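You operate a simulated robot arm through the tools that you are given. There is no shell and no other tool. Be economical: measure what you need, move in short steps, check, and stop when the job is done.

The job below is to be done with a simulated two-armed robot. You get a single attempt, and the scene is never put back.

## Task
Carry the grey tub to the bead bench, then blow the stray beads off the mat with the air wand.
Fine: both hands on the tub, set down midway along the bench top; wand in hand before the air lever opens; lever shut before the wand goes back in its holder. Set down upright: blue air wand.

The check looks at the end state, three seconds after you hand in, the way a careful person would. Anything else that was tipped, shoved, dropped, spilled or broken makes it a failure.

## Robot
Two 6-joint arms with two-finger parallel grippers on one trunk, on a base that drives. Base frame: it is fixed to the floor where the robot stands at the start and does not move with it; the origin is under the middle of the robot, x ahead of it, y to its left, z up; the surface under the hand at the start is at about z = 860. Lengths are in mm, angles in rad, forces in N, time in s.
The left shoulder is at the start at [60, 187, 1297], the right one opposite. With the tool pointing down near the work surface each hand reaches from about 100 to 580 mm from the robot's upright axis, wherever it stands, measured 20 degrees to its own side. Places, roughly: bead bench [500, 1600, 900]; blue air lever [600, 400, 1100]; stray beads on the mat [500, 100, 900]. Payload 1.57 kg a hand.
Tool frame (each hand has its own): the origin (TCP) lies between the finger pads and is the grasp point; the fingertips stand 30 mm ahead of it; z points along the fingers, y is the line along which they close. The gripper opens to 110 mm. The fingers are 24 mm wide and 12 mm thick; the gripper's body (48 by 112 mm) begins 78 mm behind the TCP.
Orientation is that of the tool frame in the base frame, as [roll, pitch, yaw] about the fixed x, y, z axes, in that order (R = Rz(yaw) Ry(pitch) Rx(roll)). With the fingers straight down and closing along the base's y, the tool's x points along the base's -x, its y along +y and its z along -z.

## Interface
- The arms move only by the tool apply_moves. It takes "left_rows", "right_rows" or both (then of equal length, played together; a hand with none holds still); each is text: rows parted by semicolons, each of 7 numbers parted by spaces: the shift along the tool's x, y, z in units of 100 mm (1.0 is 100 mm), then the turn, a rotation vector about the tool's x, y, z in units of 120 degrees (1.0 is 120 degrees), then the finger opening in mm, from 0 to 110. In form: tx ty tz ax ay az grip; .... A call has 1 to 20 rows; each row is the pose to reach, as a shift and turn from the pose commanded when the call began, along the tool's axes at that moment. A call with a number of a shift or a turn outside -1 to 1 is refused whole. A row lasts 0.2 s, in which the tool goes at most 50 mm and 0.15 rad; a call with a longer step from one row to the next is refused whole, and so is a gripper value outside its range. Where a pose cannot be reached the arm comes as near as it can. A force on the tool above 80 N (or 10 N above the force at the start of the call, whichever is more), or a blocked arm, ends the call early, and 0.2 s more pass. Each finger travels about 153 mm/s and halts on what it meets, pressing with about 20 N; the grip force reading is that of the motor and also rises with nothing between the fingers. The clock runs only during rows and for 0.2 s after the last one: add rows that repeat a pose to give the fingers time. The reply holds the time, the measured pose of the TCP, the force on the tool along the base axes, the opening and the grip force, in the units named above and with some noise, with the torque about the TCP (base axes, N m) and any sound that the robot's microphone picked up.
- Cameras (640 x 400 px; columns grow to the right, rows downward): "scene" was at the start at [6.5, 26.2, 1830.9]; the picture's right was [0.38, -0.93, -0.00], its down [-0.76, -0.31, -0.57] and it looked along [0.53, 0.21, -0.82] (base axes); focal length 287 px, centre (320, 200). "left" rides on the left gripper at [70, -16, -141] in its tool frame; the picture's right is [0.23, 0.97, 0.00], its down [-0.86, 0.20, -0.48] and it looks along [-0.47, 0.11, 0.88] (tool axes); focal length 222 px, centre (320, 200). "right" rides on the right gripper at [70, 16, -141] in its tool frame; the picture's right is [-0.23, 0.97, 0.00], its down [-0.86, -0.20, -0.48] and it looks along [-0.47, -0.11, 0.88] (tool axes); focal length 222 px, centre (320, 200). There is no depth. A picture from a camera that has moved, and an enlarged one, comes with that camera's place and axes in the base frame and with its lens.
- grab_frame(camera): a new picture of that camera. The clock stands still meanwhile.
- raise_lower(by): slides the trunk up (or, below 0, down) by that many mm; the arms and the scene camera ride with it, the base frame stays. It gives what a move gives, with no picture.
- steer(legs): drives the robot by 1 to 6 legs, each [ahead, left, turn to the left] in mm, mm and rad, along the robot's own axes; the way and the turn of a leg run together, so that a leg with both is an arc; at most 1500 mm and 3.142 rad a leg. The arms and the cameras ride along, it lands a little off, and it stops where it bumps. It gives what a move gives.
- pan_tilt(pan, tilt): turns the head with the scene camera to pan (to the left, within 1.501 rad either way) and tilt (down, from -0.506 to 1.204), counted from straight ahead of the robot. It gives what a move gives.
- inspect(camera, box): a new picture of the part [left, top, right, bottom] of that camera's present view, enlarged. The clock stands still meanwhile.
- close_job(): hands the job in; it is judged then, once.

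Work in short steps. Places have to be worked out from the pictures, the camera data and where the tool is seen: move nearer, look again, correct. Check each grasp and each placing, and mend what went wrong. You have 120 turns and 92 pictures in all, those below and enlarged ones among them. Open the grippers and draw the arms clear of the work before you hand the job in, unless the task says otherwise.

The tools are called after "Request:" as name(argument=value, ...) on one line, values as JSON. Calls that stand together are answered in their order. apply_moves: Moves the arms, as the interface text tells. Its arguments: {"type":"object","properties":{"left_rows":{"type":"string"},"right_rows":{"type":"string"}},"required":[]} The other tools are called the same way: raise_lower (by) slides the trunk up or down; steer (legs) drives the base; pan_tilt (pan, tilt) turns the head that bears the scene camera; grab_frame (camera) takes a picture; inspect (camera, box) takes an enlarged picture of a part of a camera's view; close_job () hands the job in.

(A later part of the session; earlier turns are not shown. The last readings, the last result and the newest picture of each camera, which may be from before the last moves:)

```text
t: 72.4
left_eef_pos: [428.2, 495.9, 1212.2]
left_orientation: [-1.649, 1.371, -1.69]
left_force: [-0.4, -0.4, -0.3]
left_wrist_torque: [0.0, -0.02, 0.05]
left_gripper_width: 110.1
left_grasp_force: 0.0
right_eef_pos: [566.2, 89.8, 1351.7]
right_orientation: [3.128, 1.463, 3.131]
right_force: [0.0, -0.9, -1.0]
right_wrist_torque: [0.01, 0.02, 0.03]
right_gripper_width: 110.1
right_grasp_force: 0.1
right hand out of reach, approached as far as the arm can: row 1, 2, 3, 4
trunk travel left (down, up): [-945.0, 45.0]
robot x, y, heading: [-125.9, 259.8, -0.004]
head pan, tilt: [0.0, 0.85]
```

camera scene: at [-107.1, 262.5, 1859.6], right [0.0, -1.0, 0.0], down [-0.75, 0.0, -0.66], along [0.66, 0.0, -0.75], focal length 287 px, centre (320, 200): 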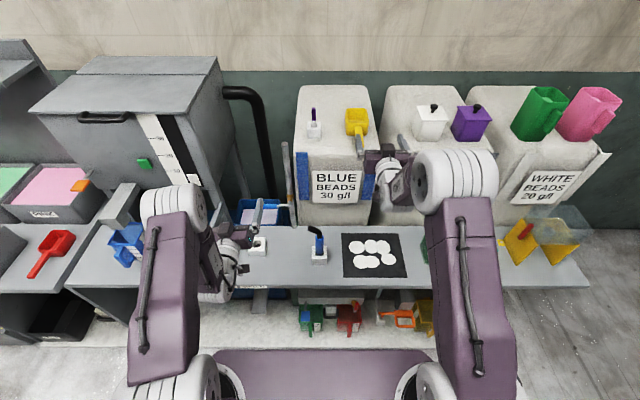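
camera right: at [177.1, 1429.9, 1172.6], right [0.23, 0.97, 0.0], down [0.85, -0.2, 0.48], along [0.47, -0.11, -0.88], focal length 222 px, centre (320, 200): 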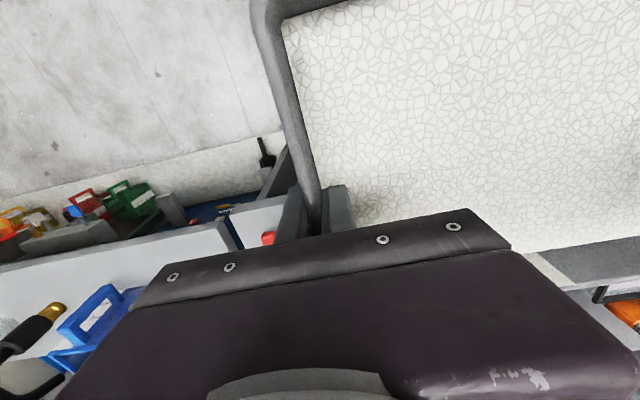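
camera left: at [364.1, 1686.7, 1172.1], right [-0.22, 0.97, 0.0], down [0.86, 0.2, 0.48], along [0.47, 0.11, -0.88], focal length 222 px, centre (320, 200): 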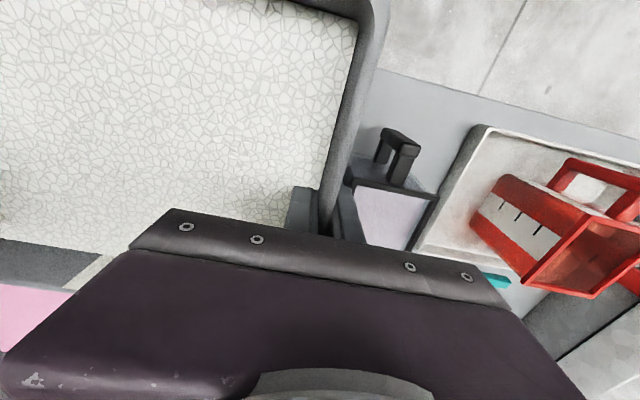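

The command reference is the unreached pose (≈263, 92, 1100); too close for a forward-pointing hand. I push the command outward by +100 mm twice.

Request:
apply_moves(right_rows="0 0 0.4 0 0 0 110; 0 0 0.8 0 0 0 110; 0 0 1 0 0 0 110")

Request:
apply_moves(right_rows="0 0 0.4 0 0 0 110; 0 0 0.8 0 0 0 110; 0 0 1 0 0 0 110")

```text
t: 73.2
left_eef_pos: [428.8, 495.7, 1213.1]
left_orientation: [-1.647, 1.372, -1.688]
left_force: [-0.2, 0.2, 0.1]
left_wrist_torque: [0.0, -0.03, 0.0]
left_gripper_width: 109.5
left_grasp_force: 0.0
right_eef_pos: [668.0, 88.5, 1340.6]
right_orientation: [3.135, 1.464, 3.138]
right_force: [-0.5, 0.8, 0.3]
right_wrist_torque: [-0.01, 0.04, -0.06]
right_gripper_width: 110.2
right_grasp_force: 0.1
trunk travel left (down, up): [-945.0, 45.0]
robot x, y, heading: [-122.8, 258.4, 0.002]
head pan, tilt: [0.0, 0.85]
```

```text
t: 74.0
left_eef_pos: [429.2, 496.2, 1212.8]
left_orientation: [-1.654, 1.372, -1.694]
left_force: [0.3, 0.4, -0.8]
left_wrist_torque: [0.02, 0.02, 0.01]
left_gripper_width: 109.8
left_grasp_force: 0.1
right_eef_pos: [719.8, 87.2, 1334.3]
right_orientation: [3.138, 1.46, -3.141]
right_force: [1.1, 0.2, 0.0]
right_wrist_torque: [0.0, -0.02, 0.02]
right_gripper_width: 110.1
right_grasp_force: 0.1
right hand out of reach, approached as far as the arm can: row 2, 3
trunk travel left (down, up): [-945.0, 45.0]
robot x, y, heading: [-121.8, 262.4, 0.002]
head pan, tilt: [0.0, 0.85]
```

The reference is the reached pose; forward-pointing works at rel. reach ~690–840 mm at this height. I test going down from x≈660.

Request:
apply_moves(right_rows="0 0 -0.4 0 0 0 110; 0.4 0 -0.6 0 0 0 110; 0.8 0 -0.6 0 0 0 110; 1 0 -0.6 0 0 0 110; 1 0 -0.6 0 0 0 110")

```text
t: 75.1
left_eef_pos: [422.6, 496.4, 1215.5]
left_orientation: [-1.622, 1.371, -1.667]
left_force: [0.5, -0.3, -0.4]
left_wrist_torque: [-0.03, -0.03, 0.02]
left_gripper_width: 109.9
left_grasp_force: 0.0
right_eef_pos: [653.0, 85.8, 1292.7]
right_orientation: [2.045, 1.554, 2.043]
right_force: [-14.9, 1.3, 34.1]
right_wrist_torque: [1.95, -0.85, 0.93]
right_gripper_width: 110.0
right_grasp_force: 0.1
trunk travel left (down, up): [-945.0, 45.0]
robot x, y, heading: [-126.1, 260.0, -0.001]
head pan, tilt: [0.0, 0.85]
stopped in row 5 (right hand): the force on the tool passed its limit at 81 N (the readings are from after the stop); the commanded pose is now the measured one
```

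Contact (hopper slope). I lift and retreat at once, then look.

Request:
apply_moves(right_rows="-0.3 0 0 0 0 0 110; -0.6 0 -0.3 0 0 0 110; -0.6 0 -0.6 0 0 0 110; -0.6 0 -0.8 0 0 0 110")

Request:
grab_frame(camera="scene")

```text
t: 76.1
left_eef_pos: [429.0, 496.2, 1212.3]
left_orientation: [-1.652, 1.371, -1.692]
left_force: [-0.4, -0.6, -0.4]
left_wrist_torque: [0.0, -0.02, -0.01]
left_gripper_width: 110.0
left_grasp_force: 0.1
right_eef_pos: [597.1, 85.0, 1350.2]
right_orientation: [2.904, 1.524, 2.902]
right_force: [0.0, 0.9, 0.5]
right_wrist_torque: [0.0, 0.0, 0.0]
right_gripper_width: 110.2
right_grasp_force: 0.1
right hand out of reach, approached as far as the arm can: row 4
trunk travel left (down, up): [-945.0, 45.0]
robot x, y, heading: [-125.1, 261.2, 0.001]
head pan, tilt: [0.0, 0.85]
```

```text
37 pictures are left
camera scene: at [-102.6, 260.0, 1859.5], right [0.0, -1.0, 0.0], down [-0.75, 0.0, -0.66], along [0.66, 0.0, -0.75], focal length 287 px, centre (320, 200)
```

scene: 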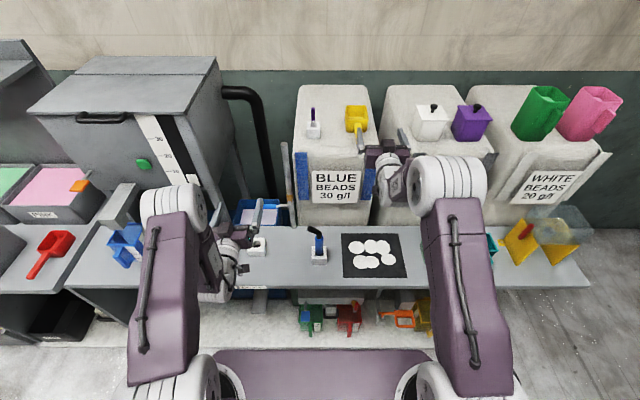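

Nothing looks displaced. I back off 200 mm, and lift/extend the left hand so that I can lower the trunk with both hands pointing forward.

Request:
steer(legs=[[-200, 0, 0]])

Request:
apply_moves(left_rows="-0.3 0 0.3 0 0 0 60; -0.6 0 0.6 0 0 0.05 30; -1 0 1 0 0 0.1 0; -1 0 1 0 0 0.1 0")

Request:
inspect(camera="scene", box=[240, 60, 480, 210])

```text
t: 77.7
left_eef_pos: [228.2, 497.2, 1210.5]
left_orientation: [-1.663, 1.372, -1.702]
left_force: [0.3, 0.2, 1.4]
left_wrist_torque: [0.01, -0.01, 0.02]
left_gripper_width: 110.0
left_grasp_force: 0.0
right_eef_pos: [398.0, 87.4, 1346.9]
right_orientation: [2.908, 1.522, 2.909]
right_force: [0.4, 0.4, -0.3]
right_wrist_torque: [0.01, -0.02, 0.02]
right_gripper_width: 110.2
right_grasp_force: 0.0
trunk travel left (down, up): [-945.0, 45.0]
robot x, y, heading: [-324.2, 258.8, 0.009]
head pan, tilt: [0.0, 0.85]
```

```text
refused: row 3 steps farther than a row can; nothing moved
```

```text
2.67 times, centred on (360, 135) of scene
camera zoom: at [-300.8, 259.4, 1859.4], right [0.01, -1.0, 0.0], down [-0.75, 0.0, -0.66], along [0.66, 0.0, -0.75], focal length 766 px, centre (213, 373)
```

zoom: 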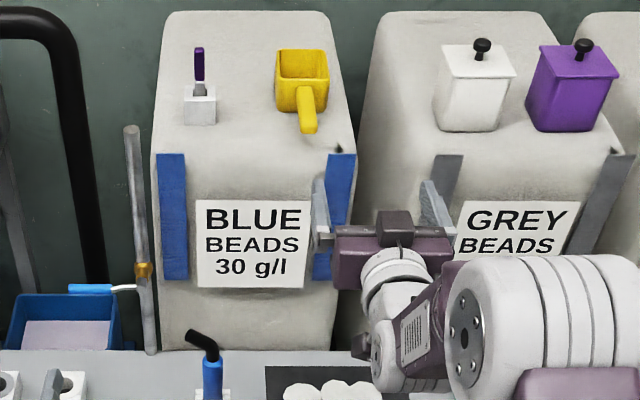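

Nothing was displaced. I repeat the left move with smaller steps.

Request:
apply_moves(left_rows="-0.3 0 0.3 0 0 0.03 60; -0.6 0 0.6 0 0 0.06 30; -0.8 0 0.8 0 0 0.09 0; -1 0 1 0 0 0.09 0; -1 0 1 0 0 0.09 0")

Request:
raise_lower(by=-150)

```text
t: 78.9
left_eef_pos: [341.5, 516.9, 1319.4]
left_orientation: [-2.05, 1.529, -2.095]
left_force: [0.8, 0.6, 0.8]
left_wrist_torque: [0.0, -0.03, -0.02]
left_gripper_width: 0.0
left_grasp_force: 20.0
left hand out of reach, approached as far as the arm can: row 1, 2, 3, 4, 5
right_eef_pos: [393.6, 87.0, 1350.0]
right_orientation: [2.891, 1.526, 2.894]
right_force: [1.1, 0.3, 0.7]
right_wrist_torque: [0.03, 0.01, 0.02]
right_gripper_width: 110.0
right_grasp_force: 0.0
trunk travel left (down, up): [-945.0, 45.0]
robot x, y, heading: [-321.4, 259.3, 0.001]
head pan, tilt: [0.0, 0.85]
```

```text
t: 80.6
left_eef_pos: [340.5, 520.1, 1169.7]
left_orientation: [-2.025, 1.527, -2.067]
left_force: [-0.3, -0.2, 0.0]
left_wrist_torque: [-0.02, 0.01, 0.01]
left_gripper_width: 0.0
left_grasp_force: 19.8
right_eef_pos: [394.6, 86.2, 1201.6]
right_orientation: [2.889, 1.525, 2.89]
right_force: [-0.7, -0.2, 0.8]
right_wrist_torque: [-0.03, -0.01, 0.04]
right_gripper_width: 109.9
right_grasp_force: 0.0
trunk travel left (down, up): [-795.0, 195.0]
robot x, y, heading: [-326.0, 260.7, 0.009]
head pan, tilt: [0.0, 0.85]
```

Good. I lower the trunk another 165 mm, then slide the right hand left to y≈260.

Request:
raise_lower(by=-165)

Request:
apply_moves(right_rows="0 0.4 0 0 0 0 110; 0 0.8 0 0 0 0 110; 0 0.9 0 0 0 0 110; 0 0.9 0 0 0 0 110")

Request:
grab_frame(camera="scene")

```text
t: 82.5
left_eef_pos: [339.1, 518.0, 1004.1]
left_orientation: [-2.021, 1.528, -2.066]
left_force: [1.6, -0.3, 0.3]
left_wrist_torque: [-0.02, 0.0, 0.02]
left_gripper_width: 0.1
left_grasp_force: 20.0
right_eef_pos: [392.7, 86.3, 1036.4]
right_orientation: [2.887, 1.525, 2.891]
right_force: [-0.5, -0.1, -0.6]
right_wrist_torque: [0.05, 0.0, 0.01]
right_gripper_width: 110.0
right_grasp_force: 0.0
trunk travel left (down, up): [-630.0, 360.0]
robot x, y, heading: [-328.6, 262.6, 0.006]
head pan, tilt: [0.0, 0.85]
```

```text
t: 83.5
left_eef_pos: [340.0, 519.1, 1002.7]
left_orientation: [-2.023, 1.53, -2.066]
left_force: [-0.1, -0.3, 0.0]
left_wrist_torque: [0.03, -0.03, 0.0]
left_gripper_width: 0.2
left_grasp_force: 19.8
right_eef_pos: [392.7, 178.1, 1037.4]
right_orientation: [2.893, 1.525, 2.897]
right_force: [-1.2, 0.2, -0.2]
right_wrist_torque: [-0.02, 0.0, 0.05]
right_gripper_width: 109.7
right_grasp_force: 0.1
trunk travel left (down, up): [-630.0, 360.0]
robot x, y, heading: [-327.5, 256.4, 0.008]
head pan, tilt: [0.0, 0.85]
```

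```text
35 pictures are left
camera scene: at [-307.3, 259.5, 1544.5], right [0.01, -1.0, 0.0], down [-0.75, 0.0, -0.66], along [0.66, 0.0, -0.75], focal length 287 px, centre (320, 200)
```

scene: 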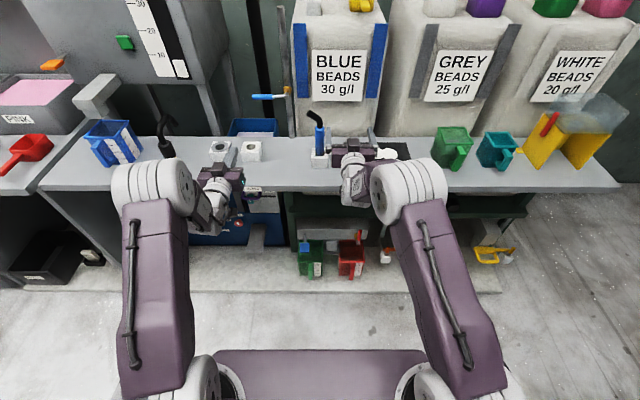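

Now I refine the wand's place from the right hand's camera and a head zoom.

Request:
grab_frame(camera="right")

Request:
inspect(camera="scene", box=[220, 80, 400, 200])

```text
34 pictures are left
camera right: at [249.2, 192.7, 974.4], right [0.01, 0.97, 0.24], down [-0.44, -0.21, 0.87], along [0.9, -0.11, 0.43], focal length 222 px, centre (320, 200)
```

right: 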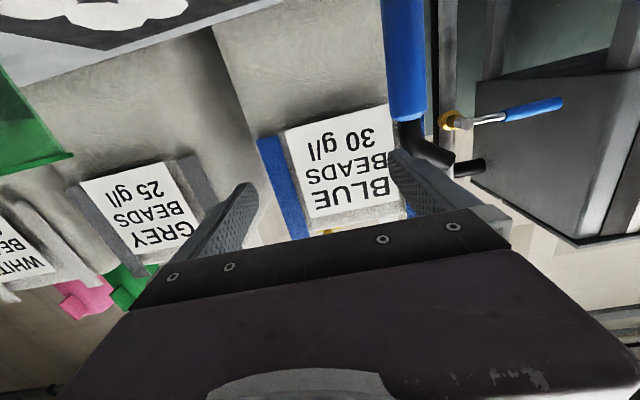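

```text
3.33 times, centred on (310, 140) of scene
camera zoom: at [-307.3, 259.5, 1544.5], right [0.01, -1.0, 0.0], down [-0.75, 0.0, -0.66], along [0.66, 0.0, -0.75], focal length 958 px, centre (353, 400)
```

zoom: 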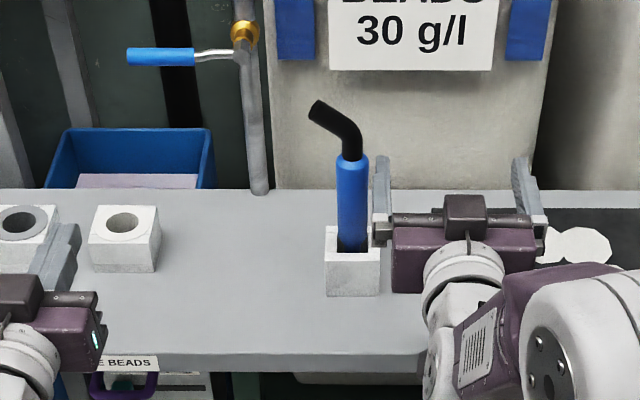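

The wand axis is at about (474, 263), blue part z 902–1008. I move to y≈263, z≈975 in front of it, then check.

Request:
apply_moves(right_rows="0.2 0.3 0 0 0 0 110; 0.4 0.6 0 0 0 0 110; 0.62 0.85 0 0 0 0 110; 0.62 0.85 0 0 0 0 110")

Request:
grab_frame(camera="right")

Request:
inspect(camera="scene", box=[240, 80, 400, 200])

```text
t: 84.5
left_eef_pos: [338.8, 518.2, 1003.8]
left_orientation: [-2.022, 1.527, -2.067]
left_force: [1.0, 0.0, 0.1]
left_wrist_torque: [0.01, 0.03, 0.01]
left_gripper_width: 0.2
left_grasp_force: 19.9
right_eef_pos: [391.0, 261.6, 978.1]
right_orientation: [2.907, 1.522, 2.908]
right_force: [-0.2, 0.3, 0.2]
right_wrist_torque: [-0.01, 0.0, 0.01]
right_gripper_width: 110.2
right_grasp_force: 0.0
trunk travel left (down, up): [-630.0, 360.0]
robot x, y, heading: [-327.5, 263.2, 0.006]
head pan, tilt: [0.0, 0.85]
```

```text
32 pictures are left
camera right: at [246.2, 278.1, 914.9], right [0.01, 0.97, 0.24], down [-0.44, -0.21, 0.87], along [0.9, -0.11, 0.42], focal length 222 px, centre (320, 200)
```

right: 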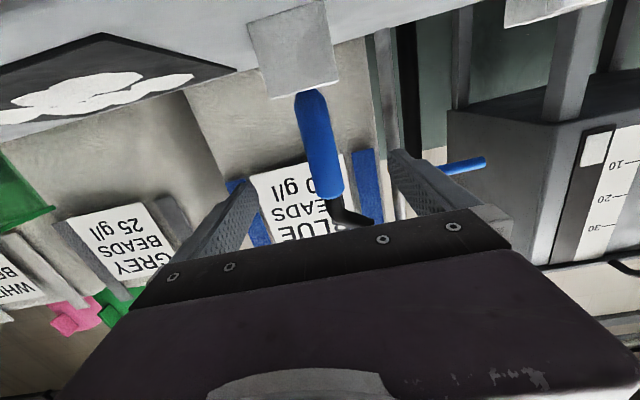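

```text
3.33 times, centred on (320, 140) of scene
camera zoom: at [-307.5, 258.8, 1544.5], right [0.01, -1.0, 0.0], down [-0.75, 0.0, -0.66], along [0.66, 0.0, -0.75], focal length 958 px, centre (320, 400)
```

zoom: 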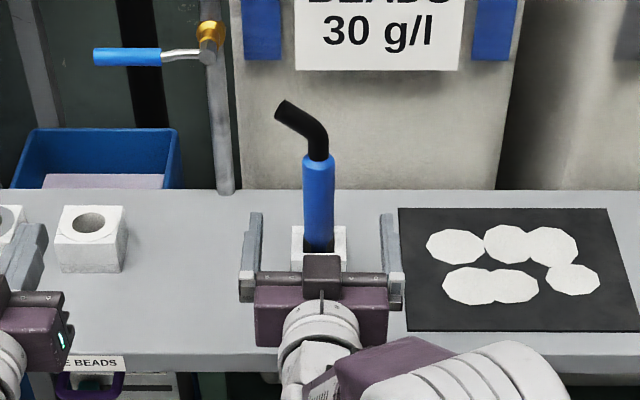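

Centred on the wand. I advance 80 mm and close.

Request:
apply_moves(right_rows="0 0 0.3 0 0 0 110; 0 0 0.6 0 0 0 110; 0 0 0.8 0 0 0 110; 0 0 0.8 0 0 0 110")

Request:
apply_moves(right_rows="0 0 0 0 0 0 80; 0 0 0 0 0 0 55; 0 0 0 0 0 0 35; 0 0 0 0 0 0 15; 0 0 0 0 0 0 0; 0 0 0 0 0 0 0; 0 0 0 0 0 0 0")

Request:
grab_frame(camera="right")

```text
t: 85.5
left_eef_pos: [339.4, 518.6, 1003.8]
left_orientation: [-2.018, 1.529, -2.061]
left_force: [-0.7, 0.1, 0.2]
left_wrist_torque: [0.01, 0.02, 0.03]
left_gripper_width: 0.1
left_grasp_force: 20.0
right_eef_pos: [469.4, 260.7, 972.3]
right_orientation: [2.897, 1.526, 2.901]
right_force: [0.2, 0.6, 0.1]
right_wrist_torque: [-0.03, 0.01, -0.03]
right_gripper_width: 109.7
right_grasp_force: 0.1
trunk travel left (down, up): [-630.0, 360.0]
robot x, y, heading: [-326.6, 260.1, 0.004]
head pan, tilt: [0.0, 0.85]
```

```text
t: 87.1
left_eef_pos: [339.7, 518.1, 1004.8]
left_orientation: [-2.022, 1.528, -2.065]
left_force: [-0.6, 0.3, -0.6]
left_wrist_torque: [0.01, -0.02, 0.01]
left_gripper_width: 0.0
left_grasp_force: 19.9
right_eef_pos: [470.1, 260.8, 972.5]
right_orientation: [2.88, 1.526, 2.88]
right_force: [0.5, 1.2, 0.1]
right_wrist_torque: [0.05, 0.0, 0.02]
right_gripper_width: 31.0
right_grasp_force: 19.6
trunk travel left (down, up): [-630.0, 360.0]
robot x, y, heading: [-322.3, 257.7, 0.006]
head pan, tilt: [0.0, 0.85]
```

```text
30 pictures are left
camera right: at [324.9, 276.8, 909.7], right [0.01, 0.97, 0.24], down [-0.44, -0.21, 0.87], along [0.9, -0.11, 0.43], focal length 222 px, centre (320, 200)
```

right: 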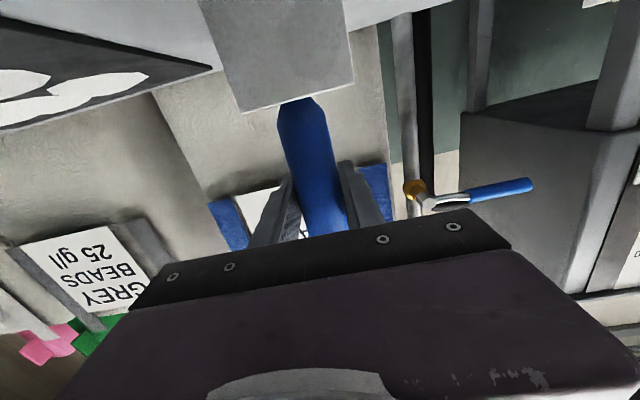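

Wand gripped (31 mm). I lift it straight up 95 mm.

Request:
apply_moves(right_rows="-0.15 0 -0.007 0 0 0 0; -0.35 0 -0.015 0 0 0 0; -0.65 0 -0.03 0 0 0 0; -0.95 0 -0.042 0 0 0 0; -0.95 0 -0.042 0 0 0 0")

Request:
inspect(camera="scene", box=[220, 60, 420, 210])

```text
t: 88.3
left_eef_pos: [340.3, 519.2, 1002.6]
left_orientation: [-2.037, 1.529, -2.082]
left_force: [-0.3, -0.3, -0.5]
left_wrist_torque: [0.0, 0.03, 0.03]
left_gripper_width: 0.0
left_grasp_force: 20.0
right_eef_pos: [473.3, 260.4, 1068.2]
right_orientation: [2.898, 1.527, 2.902]
right_force: [0.2, 0.3, -1.2]
right_wrist_torque: [-0.02, -0.04, -0.06]
right_gripper_width: 31.0
right_grasp_force: 20.0
trunk travel left (down, up): [-630.0, 360.0]
robot x, y, heading: [-325.5, 260.9, 0.007]
head pan, tilt: [0.0, 0.85]
```

```text
2.67 times, centred on (320, 135) of scene
camera zoom: at [-306.4, 259.3, 1544.5], right [0.01, -1.0, 0.0], down [-0.75, 0.0, -0.66], along [0.66, 0.0, -0.75], focal length 766 px, centre (320, 373)
```

zoom: 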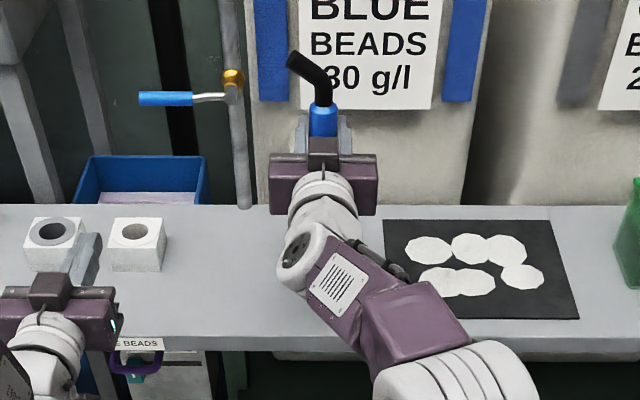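

Wand is free. I move it right over the mat while rolling the hand about its forward axis by −84° (nozzle swings left/down).

Request:
apply_moves(right_rows="0 -0.1 0 0 0 -0.07 0; 0 -0.2 0 0 0 -0.14 0; 0 -0.3 0 0 0 -0.21 0; 0 -0.4 0 0 0 -0.28 0; 0 -0.5 0 0 0 -0.35 0; 0 -0.6 0 0 0 -0.42 0; 0 -0.7 0 0 0 -0.49 0; 0 -0.8 0 0 0 -0.56 0; 0 -0.9 0 0 0 -0.63 0; 0 -1 0 0 0 -0.70 0; 0 -1 0 0 0 -0.70 0")

Request:
grab_frame(camera="scene")

```text
t: 90.7
left_eef_pos: [339.9, 519.1, 1003.2]
left_orientation: [-2.026, 1.53, -2.071]
left_force: [0.0, -0.4, -0.2]
left_wrist_torque: [0.01, 0.0, -0.01]
left_gripper_width: 0.0
left_grasp_force: 20.2
right_eef_pos: [469.6, 162.1, 1065.6]
right_orientation: [-1.613, 0.114, -1.572]
right_force: [0.0, -0.9, -1.4]
right_wrist_torque: [0.03, 0.0, -0.01]
right_gripper_width: 30.8
right_grasp_force: 20.2
trunk travel left (down, up): [-630.0, 360.0]
robot x, y, heading: [-323.8, 261.2, 0.005]
head pan, tilt: [0.0, 0.85]
```

```text
28 pictures are left
camera scene: at [-307.0, 259.5, 1544.5], right [0.01, -1.0, 0.0], down [-0.75, 0.0, -0.66], along [0.66, 0.0, -0.75], focal length 287 px, centre (320, 200)
```

scene: 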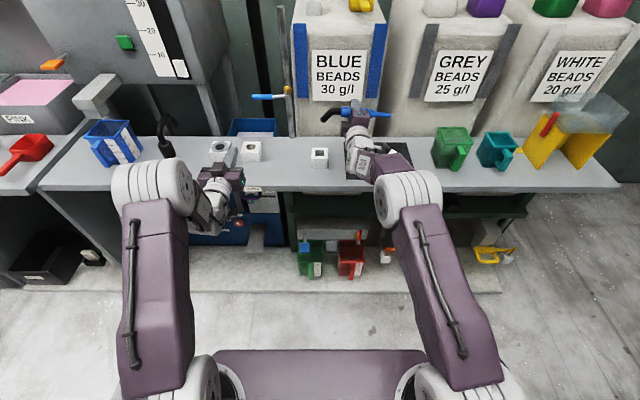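

Rolling works. I roll a further −40° while moving right 100 mm, so the nozzle points nearly straight down over the mat.

Request:
apply_moves(right_rows="0.2 0 0 0 0 -0.07 0; 0.4 0 0 0 0 -0.14 0; 0.6 0 0 0 0 -0.21 0; 0.8 0 0 0 0 -0.28 0; 1 0 0 0 0 -0.33 0; 1 0 0 0 0 -0.33 0")

Request:
grab_frame(camera="scene")

```text
t: 92.1
left_eef_pos: [339.7, 519.1, 1003.3]
left_orientation: [-2.028, 1.529, -2.07]
left_force: [0.7, -0.4, -0.4]
left_wrist_torque: [0.03, -0.05, -0.03]
left_gripper_width: 0.2
left_grasp_force: 19.7
right_eef_pos: [470.4, 60.1, 1054.2]
right_orientation: [-1.622, -0.577, -1.539]
right_force: [-0.2, 0.5, -1.7]
right_wrist_torque: [0.03, -0.01, 0.01]
right_gripper_width: 31.0
right_grasp_force: 20.5
trunk travel left (down, up): [-630.0, 360.0]
robot x, y, heading: [-324.7, 257.0, 0.004]
head pan, tilt: [0.0, 0.85]
```

```text
27 pictures are left
camera scene: at [-307.0, 259.6, 1544.5], right [0.01, -1.0, 0.0], down [-0.75, 0.0, -0.66], along [0.66, 0.0, -0.75], focal length 287 px, centre (320, 200)
```

scene: 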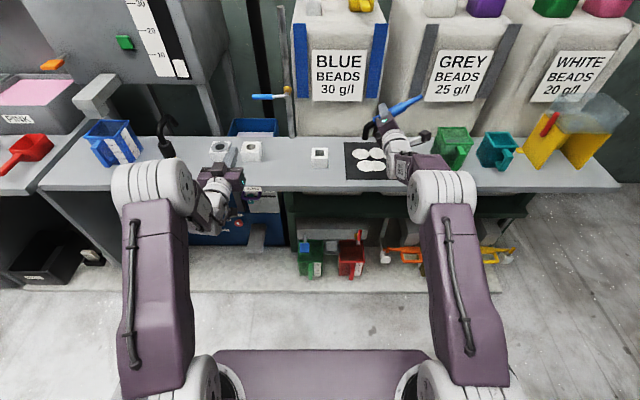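

The nozzle hangs over the mat pointing down-left. For the lever I need more reach, so I drive 60 mm ahead and raise the left (closed) hand to just above the handle's height.

Request:
steer(legs=[[60, 0, 0]])

Request:
apply_moves(left_rows="-0.3 -0.2 0 0 0 0 0; -0.6 -0.4 0 0 0 0 0; -0.97 -0.6 0 0 0 0 0; -0.97 -0.6 0 0 0 0 0")

Request:
grab_frame(camera="left")

Request:
inspect(camera="scene", box=[190, 60, 350, 160])

```text
t: 93.1
left_eef_pos: [400.0, 518.5, 1002.4]
left_orientation: [-2.031, 1.528, -2.076]
left_force: [0.8, 0.3, -0.1]
left_wrist_torque: [0.05, 0.01, 0.0]
left_gripper_width: 0.0
left_grasp_force: 20.0
right_eef_pos: [529.9, 60.4, 1054.7]
right_orientation: [-1.622, -0.575, -1.54]
right_force: [0.0, -0.3, -1.4]
right_wrist_torque: [0.02, 0.03, 0.01]
right_gripper_width: 30.9
right_grasp_force: 20.0
trunk travel left (down, up): [-630.0, 360.0]
robot x, y, heading: [-265.1, 261.6, 0.003]
head pan, tilt: [0.0, 0.85]
```

```text
t: 94.1
left_eef_pos: [388.0, 492.7, 1098.5]
left_orientation: [-2.11, 1.526, -2.179]
left_force: [0.5, -0.7, 0.4]
left_wrist_torque: [-0.02, 0.01, -0.05]
left_gripper_width: 0.0
left_grasp_force: 19.9
left hand out of reach, approached as far as the arm can: row 1, 2, 3, 4
right_eef_pos: [530.7, 61.7, 1053.7]
right_orientation: [-1.623, -0.575, -1.538]
right_force: [0.8, -0.4, -1.6]
right_wrist_torque: [0.0, -0.03, 0.01]
right_gripper_width: 30.9
right_grasp_force: 19.9
trunk travel left (down, up): [-630.0, 360.0]
robot x, y, heading: [-264.4, 263.4, 0.003]
head pan, tilt: [0.0, 0.85]
```

```text
26 pictures are left
camera left: at [245.8, 483.0, 1034.5], right [0.06, 0.96, -0.26], down [-0.44, 0.26, 0.86], along [0.9, 0.07, 0.44], focal length 222 px, centre (320, 200)
```

left: 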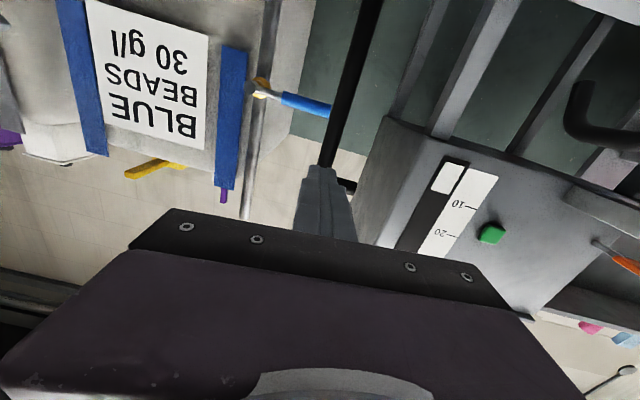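

```text
4.00 times, centred on (270, 110) of scene
camera zoom: at [-246.8, 259.9, 1544.5], right [0.01, -1.0, 0.0], down [-0.75, 0.0, -0.66], along [0.66, 0.0, -0.75], focal length 1150 px, centre (520, 560)
```

zoom: 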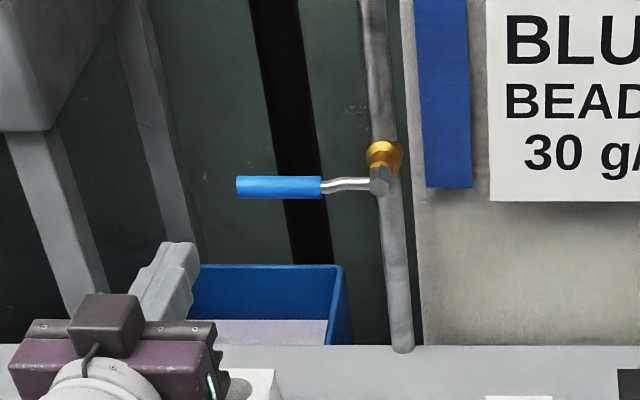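

Lever handle: x≈570, y 420–484, z≈1057, pivot (570, 368, 1064). I advance the closed left hand above it.

Request:
apply_moves(left_rows="0 -0.1 0.35 0 0 0 0; 0 -0.2 0.7 0 0 0 0; 0 -0.3 1 0 0 0 0; 0 -0.3 1 0 0 0 0")

Request:
apply_moves(left_rows="0 0 0.25 0 0 0 0; 0 0 0.5 0 0 0 0; 0 0 0.5 0 0 0 0")

Request:
inspect(camera="scene", box=[190, 60, 350, 160])

```text
t: 95.1
left_eef_pos: [492.6, 483.5, 1102.6]
left_orientation: [-2.122, 1.527, -2.19]
left_force: [-0.4, 0.2, -0.1]
left_wrist_torque: [0.02, 0.02, 0.0]
left_gripper_width: 0.2
left_grasp_force: 20.1
left hand out of reach, approached as far as the arm can: row 1, 2, 3, 4
right_eef_pos: [530.5, 62.7, 1054.9]
right_orientation: [-1.623, -0.576, -1.542]
right_force: [0.6, 0.0, -1.6]
right_wrist_torque: [0.01, -0.01, -0.03]
right_gripper_width: 31.0
right_grasp_force: 19.5
trunk travel left (down, up): [-630.0, 360.0]
robot x, y, heading: [-264.7, 259.7, 0.004]
head pan, tilt: [0.0, 0.85]
```

```text
t: 95.9
left_eef_pos: [543.2, 481.3, 1102.2]
left_orientation: [-2.022, 1.527, -2.068]
left_force: [0.3, 0.1, 0.2]
left_wrist_torque: [0.02, -0.01, 0.02]
left_gripper_width: 0.0
left_grasp_force: 20.4
left hand out of reach, approached as far as the arm can: row 1
right_eef_pos: [531.1, 63.3, 1054.3]
right_orientation: [-1.622, -0.573, -1.541]
right_force: [-0.5, 0.2, -0.8]
right_wrist_torque: [-0.01, 0.02, -0.01]
right_gripper_width: 30.8
right_grasp_force: 20.0
trunk travel left (down, up): [-630.0, 360.0]
robot x, y, heading: [-265.2, 260.5, 0.008]
head pan, tilt: [0.0, 0.85]
```

```text
4.00 times, centred on (270, 110) of scene
camera zoom: at [-247.8, 259.7, 1544.5], right [0.01, -1.0, 0.0], down [-0.75, 0.0, -0.66], along [0.66, 0.0, -0.75], focal length 1150 px, centre (520, 560)
```

zoom: 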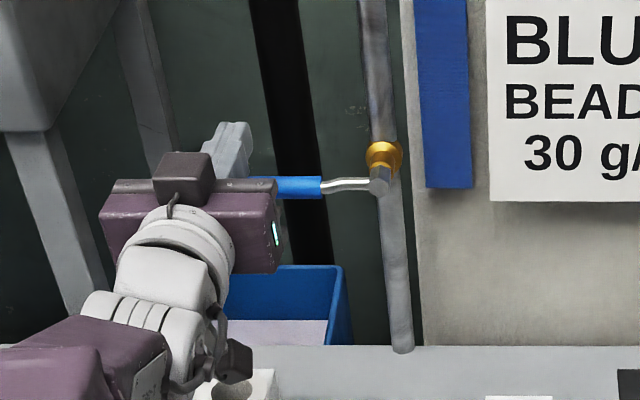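

I shift to y≈453 and x≈560, keeping above the handle.

Request:
apply_moves(left_rows="0 -0.15 0.1 0 0 0 0; 0 -0.28 0.2 0 0 0 0; 0 -0.28 0.2 0 0 0 0")

```text
t: 96.7
left_eef_pos: [566.8, 456.3, 1104.2]
left_orientation: [-2.066, 1.53, -2.114]
left_force: [0.0, 0.0, -0.4]
left_wrist_torque: [0.02, -0.03, 0.0]
left_gripper_width: 0.0
left_grasp_force: 19.8
left hand out of reach, approached as far as the arm can: row 1, 2, 3
right_eef_pos: [531.0, 61.8, 1054.2]
right_orientation: [-1.623, -0.575, -1.538]
right_force: [-0.5, -0.8, -1.9]
right_wrist_torque: [0.0, 0.0, 0.0]
right_gripper_width: 30.9
right_grasp_force: 20.4
trunk travel left (down, up): [-630.0, 360.0]
robot x, y, heading: [-269.0, 263.4, 0.003]
head pan, tilt: [0.0, 0.85]
```

Now I press the handle down along its arc about 40° and listen.

Request:
apply_moves(left_rows="0.24 0 0 0 0 0 0; 0.4 0.01 0 0 0 0 0; 0.53 0.01 0 0 0 0 0; 0.68 -0.03 0 0 0 0 0; 0.83 -0.08 0 0 0 0 0")

Request:
inspect(camera="scene", box=[190, 60, 350, 160])

```text
t: 97.6
left_eef_pos: [568.9, 458.3, 1080.7]
left_orientation: [-0.572, 1.511, -0.617]
left_force: [-15.9, -0.3, 15.6]
left_wrist_torque: [0.22, 0.32, 0.18]
left_gripper_width: 0.0
left_grasp_force: 19.7
left hand out of reach, approached as far as the arm can: row 1, 2, 3, 4
right_eef_pos: [525.3, 61.6, 1057.3]
right_orientation: [-1.619, -0.574, -1.544]
right_force: [-1.0, 0.5, -1.6]
right_wrist_torque: [-0.11, -0.02, -0.02]
right_gripper_width: 30.5
right_grasp_force: 19.4
trunk travel left (down, up): [-630.0, 360.0]
robot x, y, heading: [-269.3, 258.7, 0.003]
head pan, tilt: [0.0, 0.85]
stopped in row 4 (left hand): the force on the tool passed its limit at 83 N (the readings are from after the stop); the commanded pose is now the measured one
```

```text
4.00 times, centred on (270, 110) of scene
camera zoom: at [-255.5, 258.3, 1544.0], right [0.01, -1.0, 0.0], down [-0.75, 0.0, -0.66], along [0.66, 0.0, -0.75], focal length 1150 px, centre (520, 560)
```

zoom: 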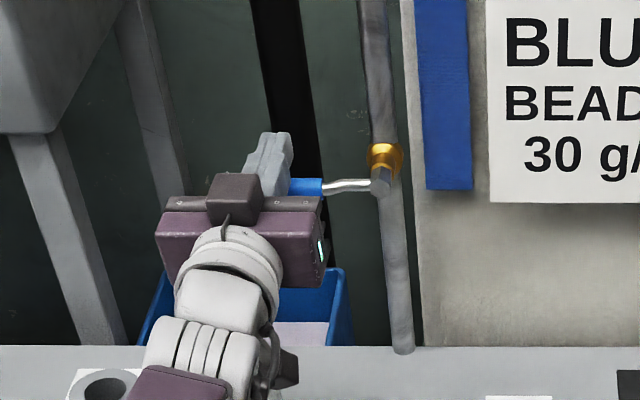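

No give at 83 N and no sound: that is the stop, so it opens upward. I go around the handle's end to beneath it.

Request:
apply_moves(left_rows="-0.12 0 0 0 0 0 0; -0.12 0.3 0 0 0 0 0; -0.12 0.56 0 0 0 0 0; 0.15 0.56 0 0 0 0 0; 0.4 0.56 0 0 0 0 0; 0.55 0.56 0 0 0 0 0; 0.55 0.56 0 0 0 0 0")

Request:
inspect(camera="scene", box=[190, 60, 350, 160])

```text
t: 99.2
left_eef_pos: [561.9, 521.3, 1020.0]
left_orientation: [-0.797, 1.521, -0.843]
left_force: [-0.6, 0.2, 0.3]
left_wrist_torque: [0.01, -0.03, 0.0]
left_gripper_width: 0.1
left_grasp_force: 20.0
left hand out of reach, approached as far as the arm can: row 3, 4, 5, 6, 7
right_eef_pos: [530.9, 61.6, 1054.6]
right_orientation: [-1.624, -0.575, -1.539]
right_force: [-0.2, 0.2, -0.7]
right_wrist_torque: [0.0, -0.01, -0.01]
right_gripper_width: 30.8
right_grasp_force: 20.3
trunk travel left (down, up): [-630.0, 360.0]
robot x, y, heading: [-261.8, 263.6, 0.012]
head pan, tilt: [0.0, 0.85]
```

```text
4.00 times, centred on (270, 110) of scene
camera zoom: at [-247.1, 259.6, 1544.5], right [0.01, -1.0, 0.0], down [-0.75, 0.0, -0.66], along [0.66, 0.0, -0.75], focal length 1150 px, centre (520, 560)
```

zoom: 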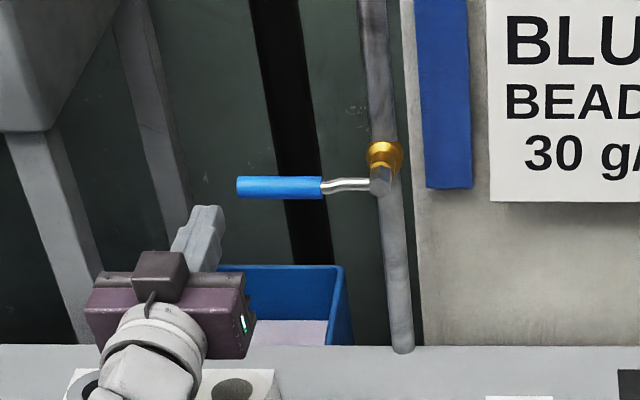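

Clear below. I slide under the handle and push it up along its arc to about 45°.

Request:
apply_moves(left_rows="0 -0.4 0 0 0 0 0; 0 -0.64 0 0 0 0 0; -0.22 -0.65 0 0 0 0 0; -0.45 -0.66 0 0 0 0 0; -0.69 -0.67 0 0 0 0 0; -0.9 -0.77 0 0 0 0 0")

Request:
inspect(camera="scene", box=[190, 60, 350, 160])

```text
t: 100.6
left_eef_pos: [574.7, 451.0, 1111.1]
left_orientation: [-0.796, 1.52, -0.84]
left_force: [0.3, 1.1, -0.8]
left_wrist_torque: [-0.01, -0.02, -0.05]
left_gripper_width: 0.1
left_grasp_force: 19.7
left hand out of reach, approached as far as the arm can: row 1, 2, 3, 4, 5, 6
right_eef_pos: [531.9, 62.2, 1054.7]
right_orientation: [-1.621, -0.575, -1.54]
right_force: [0.0, -0.2, -1.4]
right_wrist_torque: [-0.02, -0.02, 0.0]
right_gripper_width: 30.6
right_grasp_force: 20.1
trunk travel left (down, up): [-630.0, 360.0]
robot x, y, heading: [-265.6, 260.5, 0.008]
head pan, tilt: [0.0, 0.85]
```

```text
4.00 times, centred on (270, 110) of scene
camera zoom: at [-246.7, 259.2, 1544.5], right [0.01, -1.0, 0.0], down [-0.75, 0.0, -0.66], along [0.66, 0.0, -0.75], focal length 1150 px, centre (520, 560)
```

zoom: 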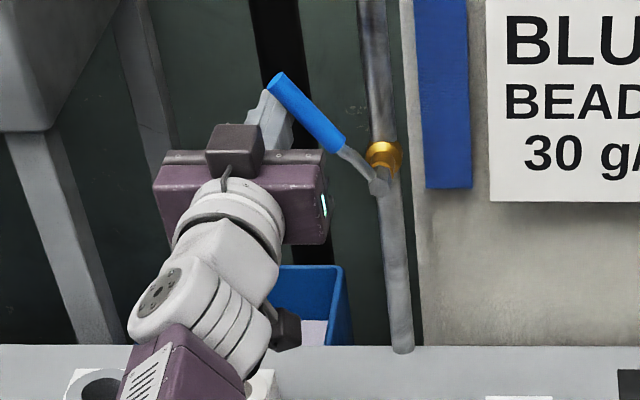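

It moves upward. I continue to vertical.

Request:
apply_moves(left_rows="-0.17 -0.22 0 0 0 0 0; -0.31 -0.42 0 0 0 0 0; -0.38 -0.6 0 0 0 0 0; -0.38 -0.66 0 0 0 0 0; -0.38 -0.66 0 0 0 0 0")

Request:
grab_frame(camera="scene")

```text
t: 101.8
left_eef_pos: [571.2, 396.8, 1148.4]
left_orientation: [-0.917, 1.517, -0.952]
left_force: [0.6, 28.3, -4.0]
left_wrist_torque: [0.46, -0.06, -0.19]
left_gripper_width: 0.0
left_grasp_force: 19.7
right_eef_pos: [532.6, 68.6, 1055.4]
right_orientation: [-1.625, -0.581, -1.537]
right_force: [-0.9, 0.8, -1.7]
right_wrist_torque: [0.02, 0.0, -0.01]
right_gripper_width: 30.7
right_grasp_force: 19.6
trunk travel left (down, up): [-630.0, 360.0]
robot x, y, heading: [-267.8, 261.7, 0.006]
head pan, tilt: [0.0, 0.85]
```

```text
20 pictures are left
camera scene: at [-245.4, 269.0, 1544.4], right [0.01, -1.0, 0.01], down [-0.75, -0.01, -0.66], along [0.66, 0.0, -0.75], focal length 287 px, centre (320, 200)
```

scene: 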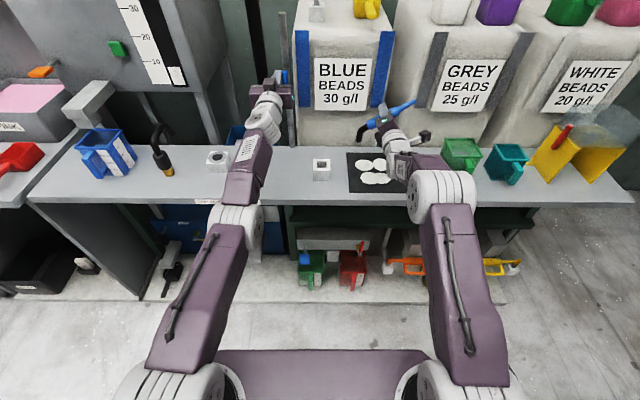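

The lever is at its stop, vertical. I ease the left hand off a bit and sweep the nozzle low over the left/back piles.

Request:
apply_moves(right_rows="-0.19 0.228 -0.1 0 0 0 0; -0.38 0.456 -0.19 0 0 0 0; -0.38 0.456 -0.19 0 0 0 0; -0.30 0.508 -0.19 0 0 0 0; -0.22 0.56 -0.19 0 0 0 0; -0.14 0.611 -0.19 0 0 0 0; -0.06 0.663 -0.19 0 0 0 0; 0.02 0.715 -0.19 0 0 0 0; 0.1 0.767 -0.19 0 0 0 0; 0.18 0.818 -0.19 0 0 0 0; 0.256 0.87 -0.19 0 0 0 0; 0.256 0.87 -0.19 0 0 0 0", left_rows="0 0.1 0 0 0 0 0; 0 0.2 0 0 0 0 0; 0 0.3 0 0 0 0 0; 0 0.3 0 0 0 0 0; 0 0.3 0 0 0 0 0; 0 0.3 0 0 0 0 0; 0 0.3 0 0 0 0 0; 0 0.3 0 0 0 0 0; 0 0.3 0 0 0 0 0; 0 0.3 0 0 0 0 0; 0 0.3 0 0 0 0 0; 0 0.3 0 0 0 0 0")

Request:
inspect(camera="scene", box=[240, 60, 480, 210])

```text
t: 104.4
left_eef_pos: [573.7, 415.1, 1150.8]
left_orientation: [-0.794, 1.521, -0.841]
left_force: [0.2, 0.0, 0.0]
left_wrist_torque: [0.01, 0.01, 0.0]
left_gripper_width: 0.0
left_grasp_force: 19.7
right_eef_pos: [510.1, -5.2, 994.8]
right_orientation: [-1.623, -0.575, -1.54]
right_force: [0.3, 0.7, -0.2]
right_wrist_torque: [-0.01, -0.03, -0.05]
right_gripper_width: 30.7
right_grasp_force: 19.9
trunk travel left (down, up): [-630.0, 360.0]
robot x, y, heading: [-263.6, 258.1, 0.006]
head pan, tilt: [0.0, 0.85]
```

```text
2.67 times, centred on (360, 135) of scene
camera zoom: at [-246.8, 259.7, 1544.5], right [0.01, -1.0, 0.0], down [-0.75, 0.0, -0.66], along [0.66, 0.0, -0.75], focal length 766 px, centre (213, 373)
```

zoom: 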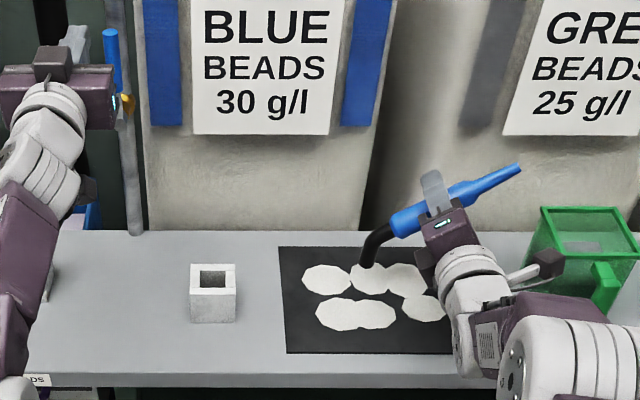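

The lever stays open, but the beads did not move, and the picture shows the wand's tapered nozzle is the *bottom* end (the black bend is the hose stub) — it now points up-right. To avoid blowing the scoops while re-rolling, I first shut the lever: left hand goes over the handle to its right side.

Request:
apply_moves(left_rows="-0.3 0 -0.2 0 0 0 0; -0.6 -0.1 -0.2 0 0 0 0; -0.6 -0.5 -0.2 0 0 0 0; -0.6 -0.85 -0.2 0 0 0 0; -0.6 -0.85 -0.2 0 0 0 0")

Request:
inspect(camera="scene", box=[220, 40, 380, 140])

```text
t: 105.6
left_eef_pos: [544.9, 334.2, 1212.7]
left_orientation: [-0.817, 1.52, -0.861]
left_force: [-0.6, 1.1, 0.4]
left_wrist_torque: [0.01, 0.01, -0.02]
left_gripper_width: 0.0
left_grasp_force: 19.5
left hand out of reach, approached as far as the arm can: row 1, 2, 3
right_eef_pos: [509.4, -5.1, 994.6]
right_orientation: [-1.625, -0.576, -1.538]
right_force: [-0.5, 0.1, -1.1]
right_wrist_torque: [-0.01, -0.06, -0.01]
right_gripper_width: 30.3
right_grasp_force: 20.0
trunk travel left (down, up): [-630.0, 360.0]
robot x, y, heading: [-266.9, 260.8, 0.005]
head pan, tilt: [0.0, 0.85]
```

```text
4.00 times, centred on (300, 90) of scene
camera zoom: at [-245.5, 261.5, 1544.5], right [0.01, -1.0, 0.0], down [-0.75, -0.01, -0.66], along [0.66, 0.0, -0.75], focal length 1150 px, centre (400, 640)
```

zoom: 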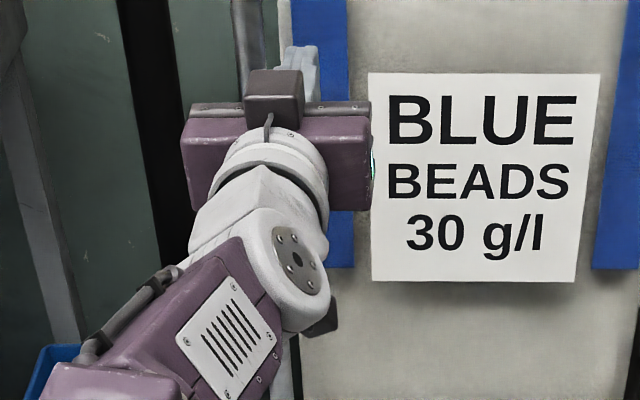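

In place above-right. I go down beside the handle and push it left/down.

Request:
apply_moves(left_rows="0.3 0 0 0 0 0 0; 0.63 0 0 0 0 0 0; 0.63 0 0.12 0 0 0 0; 0.63 0.3 0.12 0 0 0 0; 0.63 0.61 0.12 0 0 0 0; 0.75 0.82 0.12 0 0 0 0; 0.88 1 0.12 0 0 0 0")

Request:
inspect(camera="scene", box=[190, 60, 350, 160])

```text
t: 107.2
left_eef_pos: [564.2, 429.8, 1119.3]
left_orientation: [-0.805, 1.522, -0.852]
left_force: [-1.7, -0.4, 0.3]
left_wrist_torque: [-0.02, 0.03, 0.03]
left_gripper_width: 0.2
left_grasp_force: 20.1
right_eef_pos: [509.1, -4.9, 994.7]
right_orientation: [-1.623, -0.574, -1.54]
right_force: [0.1, 1.0, -1.7]
right_wrist_torque: [0.02, 0.01, 0.06]
right_gripper_width: 30.6
right_grasp_force: 20.0
trunk travel left (down, up): [-630.0, 360.0]
robot x, y, heading: [-263.8, 258.1, 0.01]
head pan, tilt: [0.0, 0.85]
```

```text
4.00 times, centred on (270, 110) of scene
camera zoom: at [-246.4, 259.7, 1544.5], right [0.01, -1.0, 0.0], down [-0.75, 0.0, -0.66], along [0.66, 0.0, -0.75], focal length 1150 px, centre (520, 560)
```

zoom: 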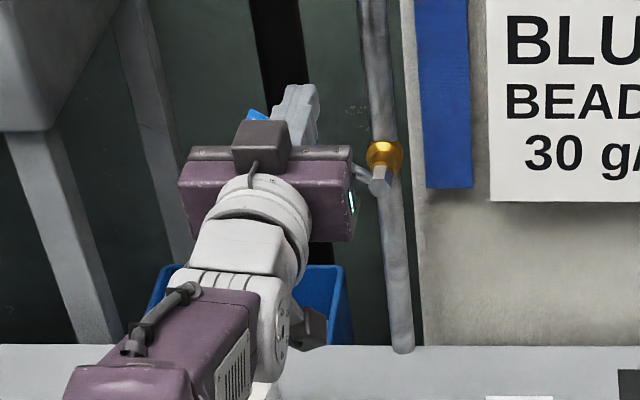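

The handle follows. I finish pushing it down to horizontal.

Request:
apply_moves(left_rows="0.1 0.12 0 0 0 0 0; 0.2 0.21 0 0 0 0 0; 0.3 0.25 0 0 0 0 0; 0.38 0.27 0 0 0 0 0; 0.4 0.27 0 0 0 0 0")

Request:
inspect(camera="scene", box=[190, 60, 350, 160])

```text
t: 108.4
left_eef_pos: [566.7, 456.4, 1081.3]
left_orientation: [-0.787, 1.52, -0.833]
left_force: [0.1, 0.6, 1.5]
left_wrist_torque: [0.0, 0.03, 0.01]
left_gripper_width: 0.0
left_grasp_force: 20.2
right_eef_pos: [509.1, -4.6, 996.3]
right_orientation: [-1.625, -0.574, -1.538]
right_force: [0.4, 0.3, -1.8]
right_wrist_torque: [-0.01, -0.03, -0.01]
right_gripper_width: 30.5
right_grasp_force: 19.3
trunk travel left (down, up): [-630.0, 360.0]
robot x, y, heading: [-267.2, 260.4, 0.005]
head pan, tilt: [0.0, 0.85]
```

```text
4.00 times, centred on (270, 110) of scene
camera zoom: at [-247.3, 259.7, 1544.6], right [0.01, -1.0, 0.0], down [-0.75, 0.0, -0.66], along [0.66, 0.0, -0.75], focal length 1150 px, centre (520, 560)
```

zoom: 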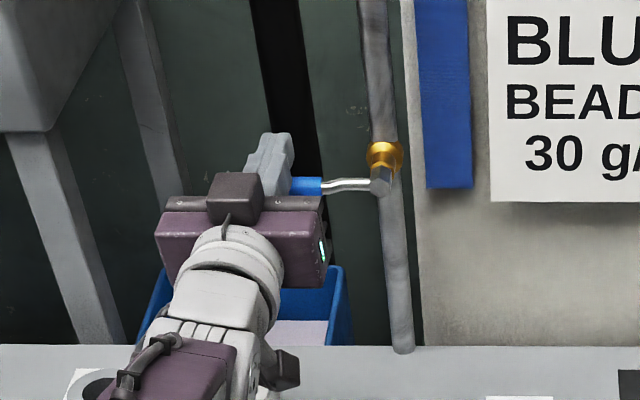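

Lever shut again. Now I raise/shift the right hand left and roll it back upright (+84° first).

Request:
apply_moves(right_rows="-0.14 -0.33 0 0 0 0 0; -0.28 -0.66 0 0 0 0 0; -0.28 -0.66 0 0 0 0.07 0; -0.28 -0.66 0 0 0 0.14 0; -0.28 -0.66 0 0 0 0.21 0; -0.28 -0.66 0 0 0 0.28 0; -0.28 -0.66 0 0 0 0.35 0; -0.28 -0.66 0 0 0 0.42 0; -0.28 -0.66 0 0 0 0.49 0; -0.28 -0.66 0 0 0 0.56 0; -0.28 -0.66 0 0 0 0.63 0; -0.28 -0.66 0 0 0 0.7 0; -0.28 -0.66 0 0 0 0.7 0")

Request:
apply_moves(right_rows="0 0 0 0 0 0.07 0; 0 0 0 0 0 0.14 0; 0 0 0 0 0 0.21 0; 0 0 0 0 0 0.28 0; 0 0 0 0 0 0.33 0; 0 0 0 0 0 0.33 0")

Request:
inspect(camera="scene", box=[240, 60, 480, 210])

```text
t: 111.2
left_eef_pos: [566.8, 455.8, 1081.1]
left_orientation: [-0.789, 1.52, -0.833]
left_force: [0.7, 1.3, 2.6]
left_wrist_torque: [0.02, 0.04, 0.03]
left_gripper_width: 0.0
left_grasp_force: 20.3
right_eef_pos: [511.2, 51.8, 1035.9]
right_orientation: [-1.639, 0.893, -1.624]
right_force: [-0.4, -0.2, -0.6]
right_wrist_torque: [-0.01, -0.02, 0.01]
right_gripper_width: 30.8
right_grasp_force: 20.1
trunk travel left (down, up): [-630.0, 360.0]
robot x, y, heading: [-265.8, 260.5, 0.005]
head pan, tilt: [0.0, 0.85]
```

```text
t: 112.6
left_eef_pos: [565.8, 453.7, 1079.3]
left_orientation: [-0.787, 1.52, -0.835]
left_force: [0.2, 0.3, 3.8]
left_wrist_torque: [0.05, 0.03, -0.02]
left_gripper_width: 0.2
left_grasp_force: 20.2
right_eef_pos: [510.7, 52.4, 1036.8]
right_orientation: [2.853, 1.525, 2.856]
right_force: [-0.4, -0.1, -1.2]
right_wrist_torque: [0.02, 0.01, -0.01]
right_gripper_width: 30.5
right_grasp_force: 19.8
trunk travel left (down, up): [-630.0, 360.0]
robot x, y, heading: [-267.1, 261.7, 0.006]
head pan, tilt: [0.0, 0.85]
```

```text
2.67 times, centred on (360, 135) of scene
camera zoom: at [-247.4, 259.7, 1544.5], right [0.01, -1.0, 0.0], down [-0.75, 0.0, -0.66], along [0.66, 0.0, -0.75], focal length 766 px, centre (213, 373)
```

zoom: 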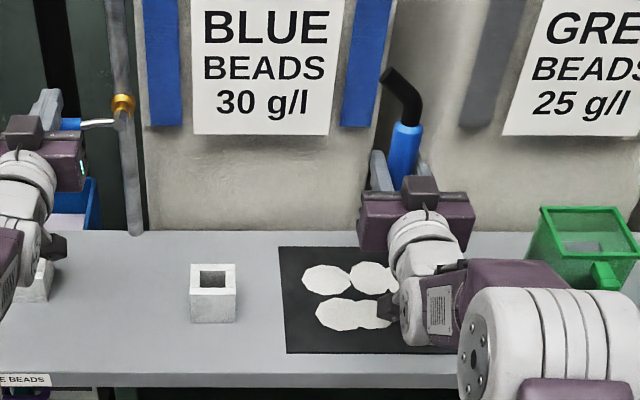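

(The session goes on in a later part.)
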